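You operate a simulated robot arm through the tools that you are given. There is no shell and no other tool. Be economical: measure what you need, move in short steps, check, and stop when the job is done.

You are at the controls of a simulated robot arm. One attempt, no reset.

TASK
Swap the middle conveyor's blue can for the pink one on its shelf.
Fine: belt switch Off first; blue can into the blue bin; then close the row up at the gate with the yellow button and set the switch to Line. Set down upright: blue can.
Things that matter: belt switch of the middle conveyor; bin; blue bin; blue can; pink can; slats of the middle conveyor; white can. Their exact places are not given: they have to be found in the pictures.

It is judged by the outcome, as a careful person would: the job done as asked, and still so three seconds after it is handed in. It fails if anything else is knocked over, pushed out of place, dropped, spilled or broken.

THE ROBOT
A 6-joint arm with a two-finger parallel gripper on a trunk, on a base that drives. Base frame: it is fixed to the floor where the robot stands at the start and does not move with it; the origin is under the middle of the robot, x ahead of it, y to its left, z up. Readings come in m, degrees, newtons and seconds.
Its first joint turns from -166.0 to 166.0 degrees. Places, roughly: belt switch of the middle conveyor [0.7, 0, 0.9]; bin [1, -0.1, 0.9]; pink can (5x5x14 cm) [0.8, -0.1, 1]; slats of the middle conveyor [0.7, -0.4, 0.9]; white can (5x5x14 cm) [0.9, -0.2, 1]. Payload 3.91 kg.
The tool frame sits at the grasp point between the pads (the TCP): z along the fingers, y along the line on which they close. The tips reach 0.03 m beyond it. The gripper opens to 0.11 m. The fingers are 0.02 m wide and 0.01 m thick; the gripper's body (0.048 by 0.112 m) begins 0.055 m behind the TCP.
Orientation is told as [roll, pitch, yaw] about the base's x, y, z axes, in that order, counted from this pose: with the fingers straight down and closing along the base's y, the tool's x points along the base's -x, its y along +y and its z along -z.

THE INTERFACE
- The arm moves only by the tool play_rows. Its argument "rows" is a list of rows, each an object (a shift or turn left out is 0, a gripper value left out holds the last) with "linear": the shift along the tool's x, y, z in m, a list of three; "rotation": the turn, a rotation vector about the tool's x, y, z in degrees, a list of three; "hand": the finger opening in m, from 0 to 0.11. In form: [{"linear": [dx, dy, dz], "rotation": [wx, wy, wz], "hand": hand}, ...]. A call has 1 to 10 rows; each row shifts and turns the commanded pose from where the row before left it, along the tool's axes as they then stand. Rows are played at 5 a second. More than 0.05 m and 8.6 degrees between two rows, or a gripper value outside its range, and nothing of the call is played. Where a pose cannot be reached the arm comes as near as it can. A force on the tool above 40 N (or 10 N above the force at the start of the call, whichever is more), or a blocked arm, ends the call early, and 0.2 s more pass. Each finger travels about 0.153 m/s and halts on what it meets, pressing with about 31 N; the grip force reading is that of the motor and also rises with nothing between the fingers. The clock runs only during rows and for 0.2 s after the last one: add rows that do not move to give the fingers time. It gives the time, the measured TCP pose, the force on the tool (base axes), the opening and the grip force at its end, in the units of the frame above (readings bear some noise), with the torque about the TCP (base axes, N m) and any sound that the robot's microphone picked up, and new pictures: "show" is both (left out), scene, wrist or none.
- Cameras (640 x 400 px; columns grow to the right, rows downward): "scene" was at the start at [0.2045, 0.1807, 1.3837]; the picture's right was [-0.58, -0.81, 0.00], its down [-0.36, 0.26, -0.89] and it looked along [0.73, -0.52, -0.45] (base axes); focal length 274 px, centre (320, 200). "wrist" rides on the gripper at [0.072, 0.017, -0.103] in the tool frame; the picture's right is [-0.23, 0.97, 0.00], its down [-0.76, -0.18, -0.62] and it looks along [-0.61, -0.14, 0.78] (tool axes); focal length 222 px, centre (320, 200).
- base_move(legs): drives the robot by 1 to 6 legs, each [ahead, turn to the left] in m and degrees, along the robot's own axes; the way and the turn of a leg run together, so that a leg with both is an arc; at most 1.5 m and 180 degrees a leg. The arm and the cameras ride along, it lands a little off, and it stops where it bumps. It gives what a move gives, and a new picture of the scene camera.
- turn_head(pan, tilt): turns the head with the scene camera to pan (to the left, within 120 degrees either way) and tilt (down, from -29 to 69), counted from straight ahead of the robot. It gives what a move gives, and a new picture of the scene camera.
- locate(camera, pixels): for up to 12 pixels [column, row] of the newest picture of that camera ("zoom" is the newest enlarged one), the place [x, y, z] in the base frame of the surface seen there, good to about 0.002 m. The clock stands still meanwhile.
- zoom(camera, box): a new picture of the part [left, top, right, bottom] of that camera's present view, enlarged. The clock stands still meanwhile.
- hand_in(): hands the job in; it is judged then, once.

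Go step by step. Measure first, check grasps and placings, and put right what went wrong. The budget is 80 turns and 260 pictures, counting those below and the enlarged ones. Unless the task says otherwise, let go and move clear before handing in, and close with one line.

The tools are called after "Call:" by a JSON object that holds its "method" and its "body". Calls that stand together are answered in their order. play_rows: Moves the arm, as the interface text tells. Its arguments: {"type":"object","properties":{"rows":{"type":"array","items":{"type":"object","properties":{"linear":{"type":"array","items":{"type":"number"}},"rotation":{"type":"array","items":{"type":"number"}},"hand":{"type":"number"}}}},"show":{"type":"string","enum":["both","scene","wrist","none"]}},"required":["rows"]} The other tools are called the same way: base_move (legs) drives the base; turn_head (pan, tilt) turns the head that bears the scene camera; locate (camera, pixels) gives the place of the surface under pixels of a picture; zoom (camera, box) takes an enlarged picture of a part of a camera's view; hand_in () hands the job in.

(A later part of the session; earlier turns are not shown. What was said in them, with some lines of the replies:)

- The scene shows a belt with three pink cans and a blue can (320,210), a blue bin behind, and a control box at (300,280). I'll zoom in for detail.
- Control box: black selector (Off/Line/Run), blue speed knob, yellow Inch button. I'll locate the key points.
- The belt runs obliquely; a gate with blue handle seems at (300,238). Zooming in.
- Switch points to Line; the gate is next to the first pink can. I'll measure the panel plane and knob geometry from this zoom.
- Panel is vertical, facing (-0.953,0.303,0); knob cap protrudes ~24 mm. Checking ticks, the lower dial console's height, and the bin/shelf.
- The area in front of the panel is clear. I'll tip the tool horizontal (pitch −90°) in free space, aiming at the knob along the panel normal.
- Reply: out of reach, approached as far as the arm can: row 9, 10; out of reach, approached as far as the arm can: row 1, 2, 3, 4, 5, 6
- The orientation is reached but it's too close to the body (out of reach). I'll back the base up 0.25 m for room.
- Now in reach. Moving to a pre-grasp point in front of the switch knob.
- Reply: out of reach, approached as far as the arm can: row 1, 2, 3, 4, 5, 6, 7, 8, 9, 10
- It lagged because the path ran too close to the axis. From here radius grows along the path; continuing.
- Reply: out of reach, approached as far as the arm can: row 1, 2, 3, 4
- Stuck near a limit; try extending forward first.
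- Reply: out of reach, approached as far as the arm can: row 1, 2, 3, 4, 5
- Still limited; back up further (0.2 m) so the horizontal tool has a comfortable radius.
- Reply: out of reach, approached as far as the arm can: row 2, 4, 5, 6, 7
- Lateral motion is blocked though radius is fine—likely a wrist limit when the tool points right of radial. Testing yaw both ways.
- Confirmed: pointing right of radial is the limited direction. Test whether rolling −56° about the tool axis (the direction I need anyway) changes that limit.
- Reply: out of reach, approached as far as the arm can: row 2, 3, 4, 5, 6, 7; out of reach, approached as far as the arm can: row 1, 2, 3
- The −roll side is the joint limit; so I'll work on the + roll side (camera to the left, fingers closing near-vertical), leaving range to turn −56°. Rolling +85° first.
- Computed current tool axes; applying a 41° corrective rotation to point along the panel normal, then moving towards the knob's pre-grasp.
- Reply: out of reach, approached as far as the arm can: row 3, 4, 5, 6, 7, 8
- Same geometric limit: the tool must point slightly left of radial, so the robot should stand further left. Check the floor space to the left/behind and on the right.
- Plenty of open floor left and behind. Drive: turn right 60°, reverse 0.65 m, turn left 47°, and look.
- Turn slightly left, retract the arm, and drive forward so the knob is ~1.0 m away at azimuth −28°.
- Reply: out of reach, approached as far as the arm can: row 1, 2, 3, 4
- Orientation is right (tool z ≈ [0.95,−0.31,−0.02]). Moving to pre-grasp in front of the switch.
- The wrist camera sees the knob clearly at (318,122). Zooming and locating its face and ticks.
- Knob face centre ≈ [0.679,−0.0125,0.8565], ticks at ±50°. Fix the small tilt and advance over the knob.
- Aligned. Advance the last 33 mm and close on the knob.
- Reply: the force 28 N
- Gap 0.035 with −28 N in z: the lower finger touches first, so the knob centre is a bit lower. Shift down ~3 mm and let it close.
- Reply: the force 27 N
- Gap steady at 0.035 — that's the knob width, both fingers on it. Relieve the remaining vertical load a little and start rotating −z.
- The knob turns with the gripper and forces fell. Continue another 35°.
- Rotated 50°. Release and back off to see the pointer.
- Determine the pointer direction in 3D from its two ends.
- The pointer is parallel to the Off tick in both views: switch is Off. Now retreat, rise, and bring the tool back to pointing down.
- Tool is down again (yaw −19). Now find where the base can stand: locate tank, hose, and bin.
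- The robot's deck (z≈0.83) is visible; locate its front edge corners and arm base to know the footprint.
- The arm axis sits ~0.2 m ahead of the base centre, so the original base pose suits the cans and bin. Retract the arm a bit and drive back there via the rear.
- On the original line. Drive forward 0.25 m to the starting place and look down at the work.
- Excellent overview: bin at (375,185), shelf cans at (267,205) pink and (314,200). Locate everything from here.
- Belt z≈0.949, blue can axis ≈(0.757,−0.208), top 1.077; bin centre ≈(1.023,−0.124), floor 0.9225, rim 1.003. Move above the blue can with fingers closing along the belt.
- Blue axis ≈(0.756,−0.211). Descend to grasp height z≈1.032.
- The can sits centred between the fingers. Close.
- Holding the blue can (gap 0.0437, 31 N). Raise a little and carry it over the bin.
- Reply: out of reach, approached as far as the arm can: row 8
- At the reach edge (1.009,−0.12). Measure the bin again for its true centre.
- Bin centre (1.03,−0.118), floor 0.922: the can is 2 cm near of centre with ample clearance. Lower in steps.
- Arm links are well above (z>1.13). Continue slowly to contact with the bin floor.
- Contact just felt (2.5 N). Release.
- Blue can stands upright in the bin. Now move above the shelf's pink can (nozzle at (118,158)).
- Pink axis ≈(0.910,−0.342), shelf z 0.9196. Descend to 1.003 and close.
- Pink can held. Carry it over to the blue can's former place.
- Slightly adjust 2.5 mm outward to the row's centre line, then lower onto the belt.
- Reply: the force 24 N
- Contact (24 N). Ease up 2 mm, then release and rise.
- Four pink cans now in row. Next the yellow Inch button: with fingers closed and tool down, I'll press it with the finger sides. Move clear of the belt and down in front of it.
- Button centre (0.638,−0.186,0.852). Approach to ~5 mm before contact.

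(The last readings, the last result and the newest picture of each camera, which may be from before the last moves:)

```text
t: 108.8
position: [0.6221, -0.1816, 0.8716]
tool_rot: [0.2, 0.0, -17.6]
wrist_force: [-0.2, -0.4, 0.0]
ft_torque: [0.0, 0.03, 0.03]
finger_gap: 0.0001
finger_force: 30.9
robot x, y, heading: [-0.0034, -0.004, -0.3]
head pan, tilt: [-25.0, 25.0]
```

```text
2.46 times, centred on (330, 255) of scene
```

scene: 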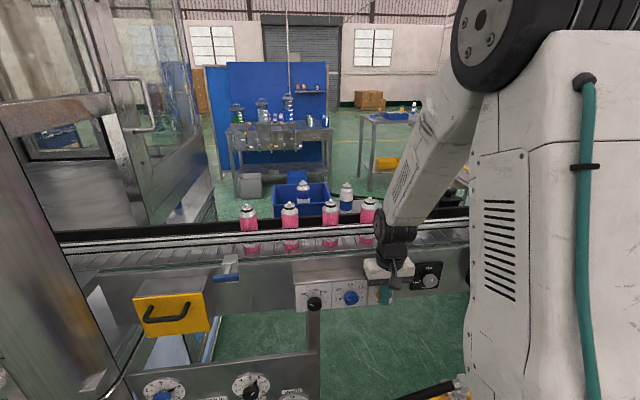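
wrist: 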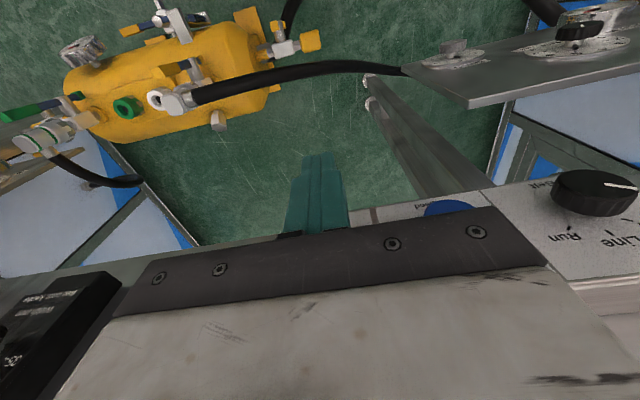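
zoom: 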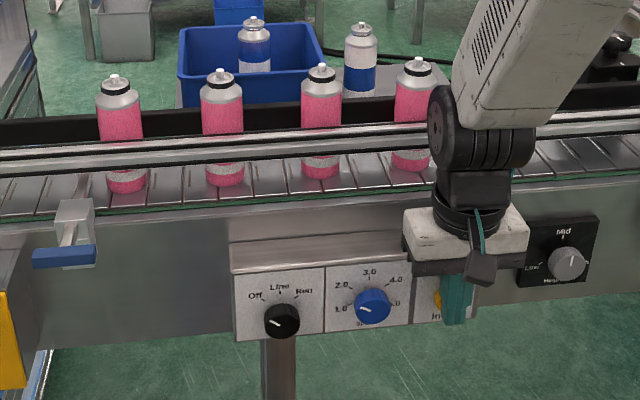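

Call:
{"method": "play_rows", "body": {"rows": [{"linear": [-0.004, 0, 0]}, {"linear": [-0.003, 0, 0]}, {"linear": [-0.002, 0, 0]}], "show": "none"}}

Call:
{"method": "zoom", "body": {"camera": "scene", "box": [200, 180, 460, 330]}}

```text
t: 109.6
position: [0.6298, -0.1831, 0.873]
tool_rot: [0.2, 0.1, -17.6]
wrist_force: [-2.5, 0.2, -0.8]
ft_torque: [-0.03, 0.0, -0.07]
finger_gap: 0.0
finger_force: 30.9
robot x, y, heading: [0.0, -0.0019, -0.2]
head pan, tilt: [-25.0, 25.0]
```

```text
2.46 times, centred on (330, 255) of scene
```

zoom: 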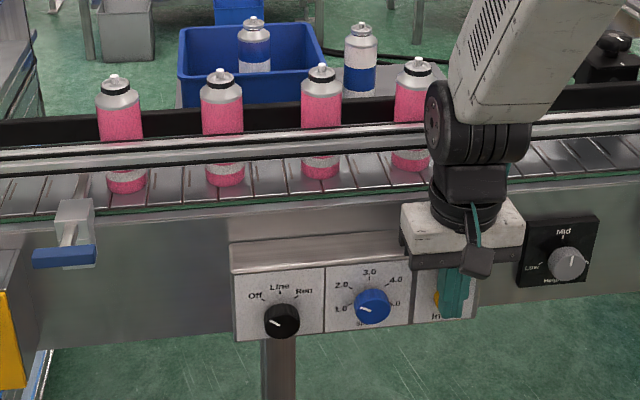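

Button contact (−2.5 N). Push further.

Call:
{"method": "play_rows", "body": {"rows": [{"linear": [-0.002, 0, 0]}, {"linear": [-0.002, 0, 0]}, {}], "show": "none"}}

Call:
{"method": "zoom", "body": {"camera": "scene", "box": [200, 180, 460, 330]}}

```text
t: 110.4
position: [0.6329, -0.1844, 0.8732]
tool_rot: [0.3, 0.2, -17.6]
wrist_force: [-16.6, 8.4, 4.0]
ft_torque: [0.15, 0.12, 0.0]
finger_gap: 0.0
finger_force: 30.8
robot x, y, heading: [-0.0037, -0.0046, -0.3]
head pan, tilt: [-25.0, 25.0]
heard: click
```

```text
2.46 times, centred on (330, 255) of scene
```

zoom: 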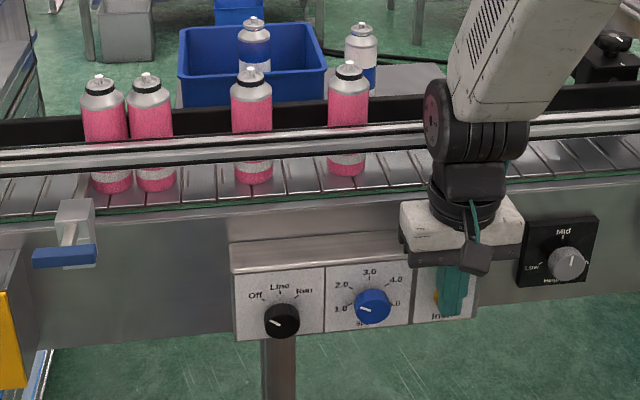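

Click: the belt inched and the row moved to the gate (first two touching). See whether holding keeps it moving.

Call:
{"method": "play_rows", "body": {"rows": [{}], "show": "none"}}

Call:
{"method": "zoom", "body": {"camera": "scene", "box": [200, 180, 460, 330]}}

```text
t: 110.8
position: [0.6321, -0.1849, 0.8733]
tool_rot: [0.2, 0.1, -17.7]
wrist_force: [-20.2, 9.8, 2.7]
ft_torque: [0.28, 0.26, 0.04]
finger_gap: 0.0
finger_force: 30.9
robot x, y, heading: [0.0027, -0.0047, -0.2]
head pan, tilt: [-25.0, 25.0]
```

```text
2.46 times, centred on (330, 255) of scene
```

zoom: 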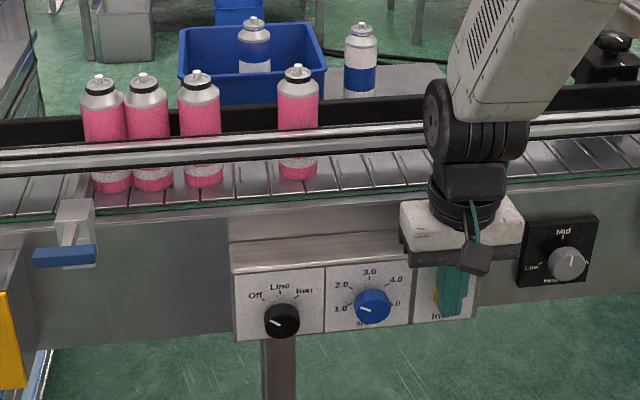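

It runs while held (~0.05 m per 0.4 s). Hold one more short spell.

Call:
{"method": "play_rows", "body": {"rows": [{}], "show": "none"}}

Call:
{"method": "zoom", "body": {"camera": "scene", "box": [200, 180, 460, 330]}}

```text
t: 111.2
position: [0.6322, -0.1849, 0.8727]
tool_rot: [0.2, 0.0, -17.7]
wrist_force: [-22.7, 11.4, 0.3]
ft_torque: [0.32, 0.32, 0.05]
finger_gap: 0.0002
finger_force: 31.1
robot x, y, heading: [0.0009, -0.003, -0.5]
head pan, tilt: [-25.0, 25.0]
```

```text
2.46 times, centred on (330, 255) of scene
```

zoom: 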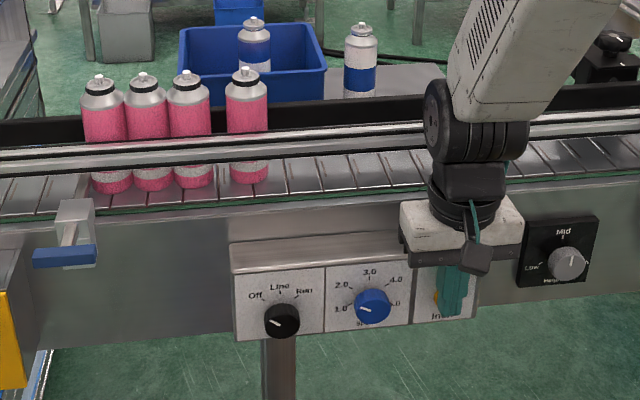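

Only ~2 cm left for the last can. Hold one brief row then release.

Call:
{"method": "play_rows", "body": {"rows": [{}, {"linear": [0.02, 0, 0]}, {"linear": [0.03, 0, 0]}], "show": "none"}}

Call:
{"method": "zoom", "body": {"camera": "scene", "box": [200, 180, 460, 330]}}

```text
t: 112.0
position: [0.5874, -0.1701, 0.872]
tool_rot: [0.2, -0.1, -17.5]
wrist_force: [0.2, -0.2, 0.3]
ft_torque: [-0.01, 0.0, 0.01]
finger_gap: 0.0003
finger_force: 31.3
robot x, y, heading: [0.003, -0.0025, 0.0]
head pan, tilt: [-25.0, 25.0]
```

```text
2.46 times, centred on (330, 255) of scene
```

zoom: 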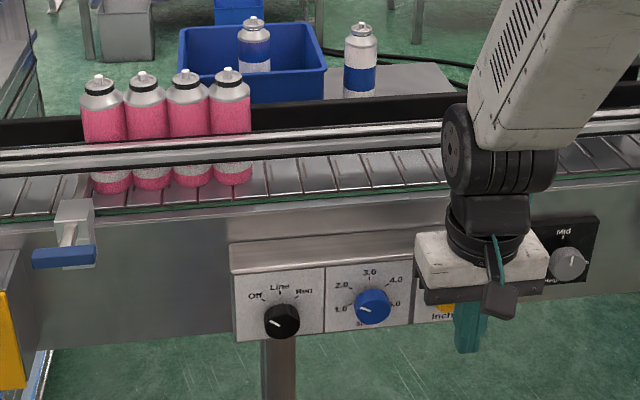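

The row is closed up against the gate. Now set the switch to Line using the proven horizontal approach from the left stance: raise the arm and drive back there.

Call:
{"method": "play_rows", "body": {"rows": [{"linear": [0, 0, -0.05]}, {"linear": [0, 0, -0.05]}, {"linear": [0, 0, -0.05]}, {"linear": [0, 0, -0.05]}, {"linear": [0, 0, -0.05]}, {"linear": [0, 0, -0.05]}, {"linear": [0, 0, -0.05], "hand": 0.05}, {"linear": [0, 0, -0.04]}, {}], "show": "scene"}}

Call:
{"method": "zoom", "body": {"camera": "scene", "box": [200, 180, 440, 320]}}

Call:
{"method": "locate", "body": {"camera": "scene", "pixels": [[240, 211], [258, 210.5], [275, 210], [292, 209.5]]}}

Call:
{"method": "base_move", "body": {"legs": [[-0.25, 0], [0, -60], [-0.57, 0], [0, 55.4], [0.3, 0]]}}

```text
t: 114.0
position: [0.5833, -0.1731, 1.2638]
tool_rot: [0.2, 0.1, -17.6]
wrist_force: [0.3, 0.5, -0.9]
ft_torque: [-0.03, 0.01, 0.0]
finger_gap: 0.0501
finger_force: 0.0
robot x, y, heading: [-0.0033, -0.0047, -0.3]
head pan, tilt: [-25.0, 25.0]
```

scene: 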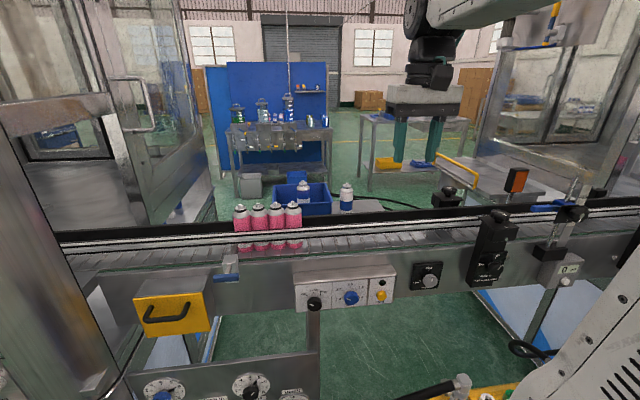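

```text
2.67 times, centred on (320, 250) of scene
```

zoom: 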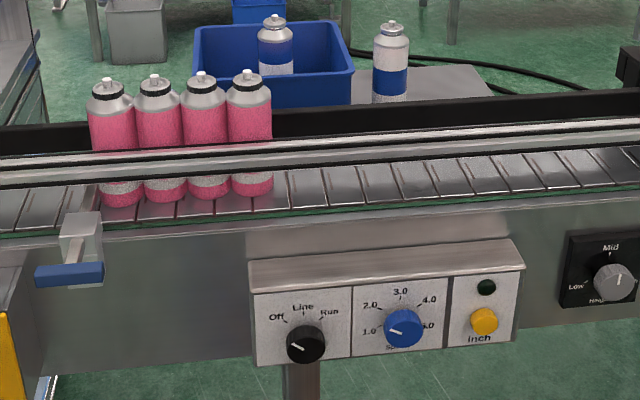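

```text
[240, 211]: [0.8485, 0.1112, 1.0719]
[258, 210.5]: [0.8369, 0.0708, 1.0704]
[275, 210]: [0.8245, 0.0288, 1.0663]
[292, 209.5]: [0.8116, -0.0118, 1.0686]
```

```text
t: 125.4
position: [0.3422, 0.271, 1.2641]
tool_rot: [0.2, 0.0, -20.2]
wrist_force: [0.2, 0.7, 0.3]
ft_torque: [0.0, 0.02, -0.01]
finger_gap: 0.0502
finger_force: 0.1
robot x, y, heading: [-0.2347, 0.4674, -2.7]
head pan, tilt: [-25.0, 25.0]
```

scene: 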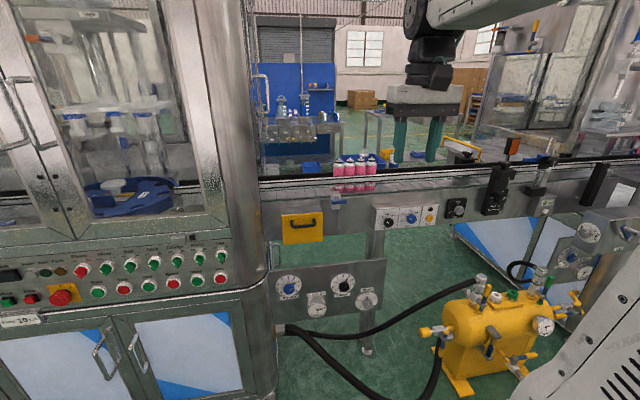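

Can spacing is 0.043 m: touching. Base is at the left stance. Move the arm to the pre-pose and roll +49.4°.

Call:
{"method": "play_rows", "body": {"rows": [{"linear": [-0.0417, -0.0224, 0.0071]}, {"linear": [-0.0417, -0.0224, 0.0071]}, {"linear": [-0.0417, -0.0224, 0.0071]}, {"linear": [-0.0417, -0.0224, 0.0071]}, {"linear": [-0.0417, -0.0224, 0.0071]}, {"linear": [-0.0417, -0.0224, 0.0071]}, {"linear": [-0.0417, -0.0224, 0.0071]}, {}], "show": "none"}}

Call:
{"method": "play_rows", "body": {"rows": [{"rotation": [0, 0, 8.23]}, {"rotation": [0, 0, 8.23]}, {"rotation": [0, 0, 8.23]}, {"rotation": [0, 0, 8.23]}, {"rotation": [0, 0, 8.23]}, {"rotation": [0, 0, 8.23]}, {"rotation": [-3.5, -2.7, 0]}, {}], "show": "none"}}

Call:
{"method": "play_rows", "body": {"rows": [{"rotation": [-6.7, -5.24, 0]}, {"rotation": [-6.7, -5.24, 0]}, {"rotation": [-6.7, -5.24, 0]}, {"rotation": [-6.7, -5.24, 0]}, {"rotation": [-6.7, -5.24, 0]}, {"rotation": [-6.7, -5.24, 0]}, {"rotation": [-6.7, -5.24, 0]}, {"rotation": [-6.7, -5.24, 0]}, {"rotation": [-6.7, -5.24, 0]}, {"rotation": [-6.7, -5.24, 0]}], "show": "both"}}

```text
t: 127.2
position: [0.5643, 0.0246, 1.2153]
tool_rot: [0.2, 0.0, -20.2]
wrist_force: [1.1, 0.6, -0.4]
ft_torque: [-0.01, 0.0, -0.03]
finger_gap: 0.0502
finger_force: 0.0
robot x, y, heading: [-0.2337, 0.4695, -2.6]
head pan, tilt: [-25.0, 25.0]
```

```text
t: 129.0
position: [0.5636, 0.0249, 1.2118]
tool_rot: [3.6, -2.5, -69.6]
wrist_force: [-0.6, -0.5, -0.3]
ft_torque: [0.03, 0.02, 0.01]
finger_gap: 0.0502
finger_force: 0.0
robot x, y, heading: [-0.2304, 0.4691, -3.1]
head pan, tilt: [-25.0, 25.0]
```

```text
t: 131.2
position: [0.5623, 0.0235, 1.2136]
tool_rot: [89.4, -37.9, -107.3]
wrist_force: [-0.2, 0.3, 0.5]
ft_torque: [0.02, 0.04, -0.02]
finger_gap: 0.05
finger_force: 0.0
robot x, y, heading: [-0.2321, 0.4718, -2.7]
head pan, tilt: [-25.0, 25.0]
```

scene: 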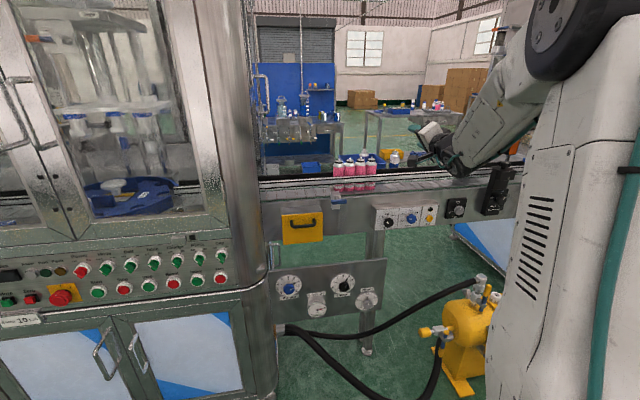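
wrist: 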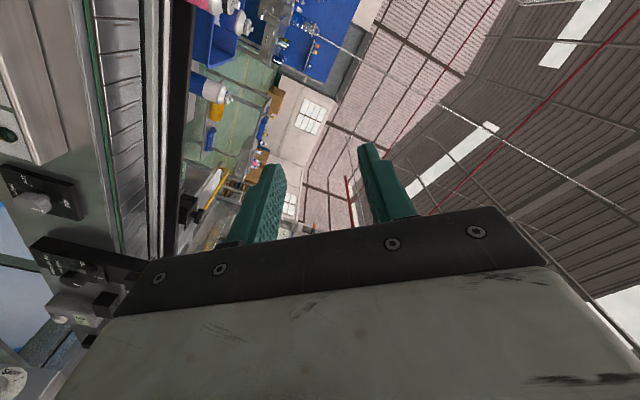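

Same pose as when leaving the knob (yaw 1.3° off; corrected). Retrace down to in front of the switch.

Call:
{"method": "play_rows", "body": {"rows": [{"rotation": [0.74, -0.95, 0]}, {"linear": [0.0277, -0.0355, 0]}, {"linear": [0.0277, -0.0355, 0]}, {"linear": [0.0277, -0.0355, 0]}, {"linear": [0.0277, -0.0355, 0]}, {"linear": [0.0277, -0.0355, 0]}, {"linear": [0.0277, -0.0355, 0]}, {"linear": [0.0277, -0.0355, 0]}, {"linear": [0.0277, -0.0355, 0]}, {}], "show": "wrist"}}

```text
t: 133.4
position: [0.5593, 0.0249, 0.8508]
tool_rot: [89.2, -37.8, -108.4]
wrist_force: [0.8, 0.4, -0.8]
ft_torque: [0.02, -0.01, -0.01]
finger_gap: 0.0499
finger_force: 0.1
robot x, y, heading: [-0.2335, 0.4677, -2.8]
head pan, tilt: [-25.0, 25.0]
```

wrist: 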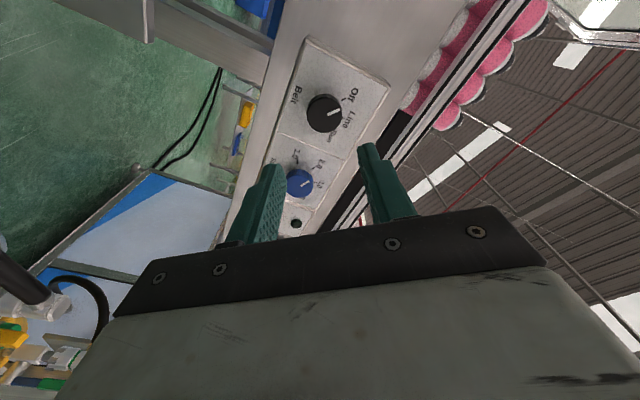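

Advance to the earlier grip point (0.6675,−0.0088,0.8546) and close.

Call:
{"method": "play_rows", "body": {"rows": [{"linear": [-0.0018, 0.0034, 0.04]}, {"linear": [0, 0, 0.03]}, {"linear": [0, 0, 0.025]}, {"linear": [0, 0, 0.018]}, {}], "show": "wrist"}}

```text
t: 134.6
position: [0.6656, -0.0086, 0.8555]
tool_rot: [89.3, -37.8, -108.5]
wrist_force: [-0.5, 0.1, 0.4]
ft_torque: [-0.01, -0.04, 0.0]
finger_gap: 0.0499
finger_force: 0.1
robot x, y, heading: [-0.2332, 0.4679, -2.8]
head pan, tilt: [-25.0, 25.0]
```

wrist: 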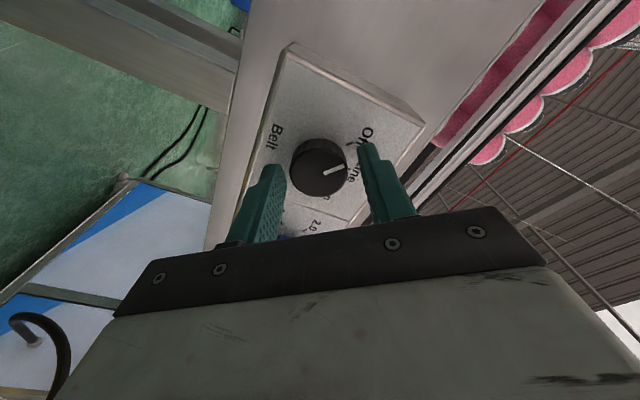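

Call:
{"method": "play_rows", "body": {"rows": [{"linear": [0, 0, 0.001], "hand": 0.04}, {"hand": 0.02}, {}, {}], "show": "none"}}

```text
t: 135.6
position: [0.6677, -0.0101, 0.8553]
tool_rot: [89.3, -37.8, -108.4]
wrist_force: [-3.4, 0.8, -2.4]
ft_torque: [-0.11, -0.74, 0.26]
finger_gap: 0.0352
finger_force: 44.7
robot x, y, heading: [-0.2314, 0.4676, -2.6]
head pan, tilt: [-25.0, 25.0]
```

Gripped with small forces. Turn +48° back to Line.

Call:
{"method": "play_rows", "body": {"rows": [{"rotation": [0, 0, 6]}, {"rotation": [0, 0, 6]}, {"rotation": [0, 0, 6]}, {"rotation": [0, 0, 6]}, {"rotation": [0, 0, 6]}, {"rotation": [0, 0, 6]}, {"rotation": [0, 0, 6]}, {"rotation": [0, 0, 6]}, {}], "show": "wrist"}}

```text
t: 137.6
position: [0.6683, -0.0092, 0.8548]
tool_rot: [89.4, 10.4, -108.9]
wrist_force: [-16.8, 13.1, -1.2]
ft_torque: [-0.08, -0.47, 0.78]
finger_gap: 0.0352
finger_force: 45.2
robot x, y, heading: [-0.2297, 0.4666, -2.7]
head pan, tilt: [-25.0, 25.0]
```

wrist: 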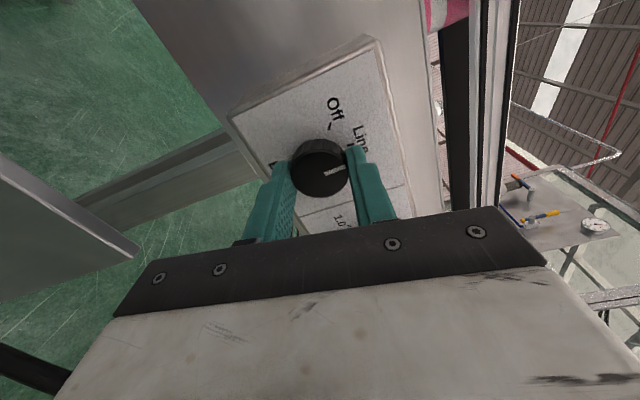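

Release, back off and check the pointer and row.

Call:
{"method": "play_rows", "body": {"rows": [{"hand": 0.055}, {"hand": 0.055}, {"linear": [0, 0, -0.04]}, {"linear": [0, 0, -0.05]}, {"linear": [0, 0, -0.03]}, {}], "show": "both"}}

Call:
{"method": "zoom", "body": {"camera": "wrist", "box": [260, 60, 380, 150]}}

Call:
{"method": "zoom", "body": {"camera": "scene", "box": [300, 140, 460, 240]}}

```text
t: 139.0
position: [0.5534, 0.0293, 0.8557]
tool_rot: [89.5, 10.2, -108.8]
wrist_force: [-0.4, 0.3, 0.7]
ft_torque: [0.01, -0.02, 0.04]
finger_gap: 0.055
finger_force: 0.0
robot x, y, heading: [-0.2335, 0.4665, -3.2]
head pan, tilt: [-25.0, 25.0]
```

scene: 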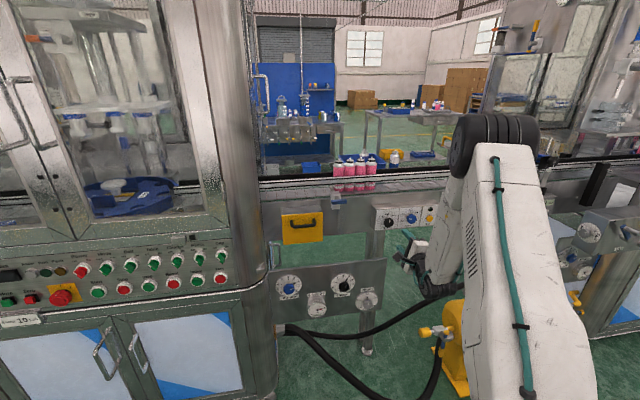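
wrist: 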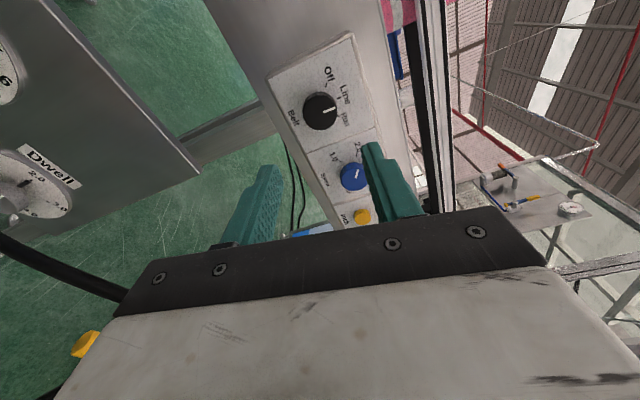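

```text
4.44 times, centred on (320, 105) of wrist
```

zoom: 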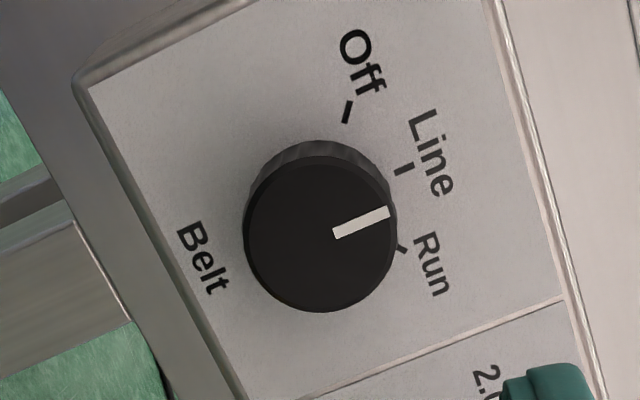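

```text
4.00 times, centred on (380, 190) of scene
```

zoom: 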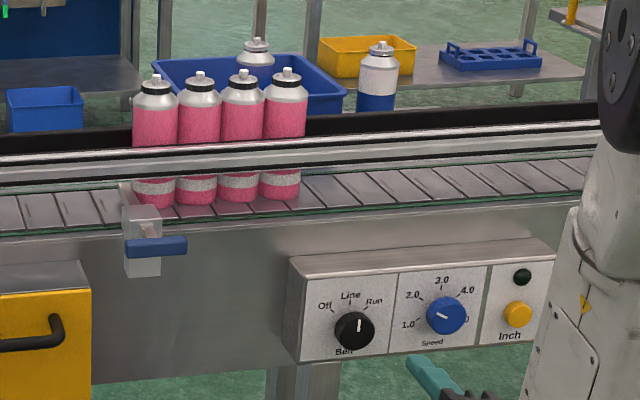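

Call:
{"method": "zoom", "body": {"camera": "scene", "box": [374, 205, 414, 230]}}

Call:
{"method": "locate", "body": {"camera": "wrist", "pixels": [[323, 112], [333, 107]]}}

```text
16.00 times, centred on (394, 218) of scene
```

zoom: 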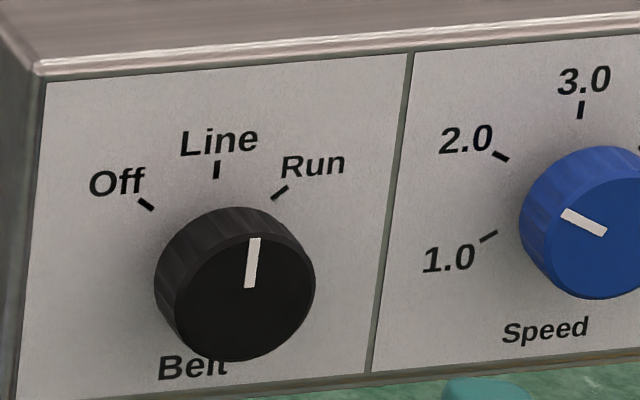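

```text
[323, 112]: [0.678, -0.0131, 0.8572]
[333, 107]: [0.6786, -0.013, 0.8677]
```

The pointer is within a few degrees of Line. The four pink cans stand touching at the gate, the blue can is upright in the bin, the other shelf can is untouched, and the gripper is clear, so I'm handing in.

Call:
{"method": "hand_in", "body": {}}

```text
The job is handed in.
```

I handed the job in with the swap done: the blue can is upright in the blue bin, the pink can has its place on the belt, the row is closed up at the gate, and the switch is back on Line.
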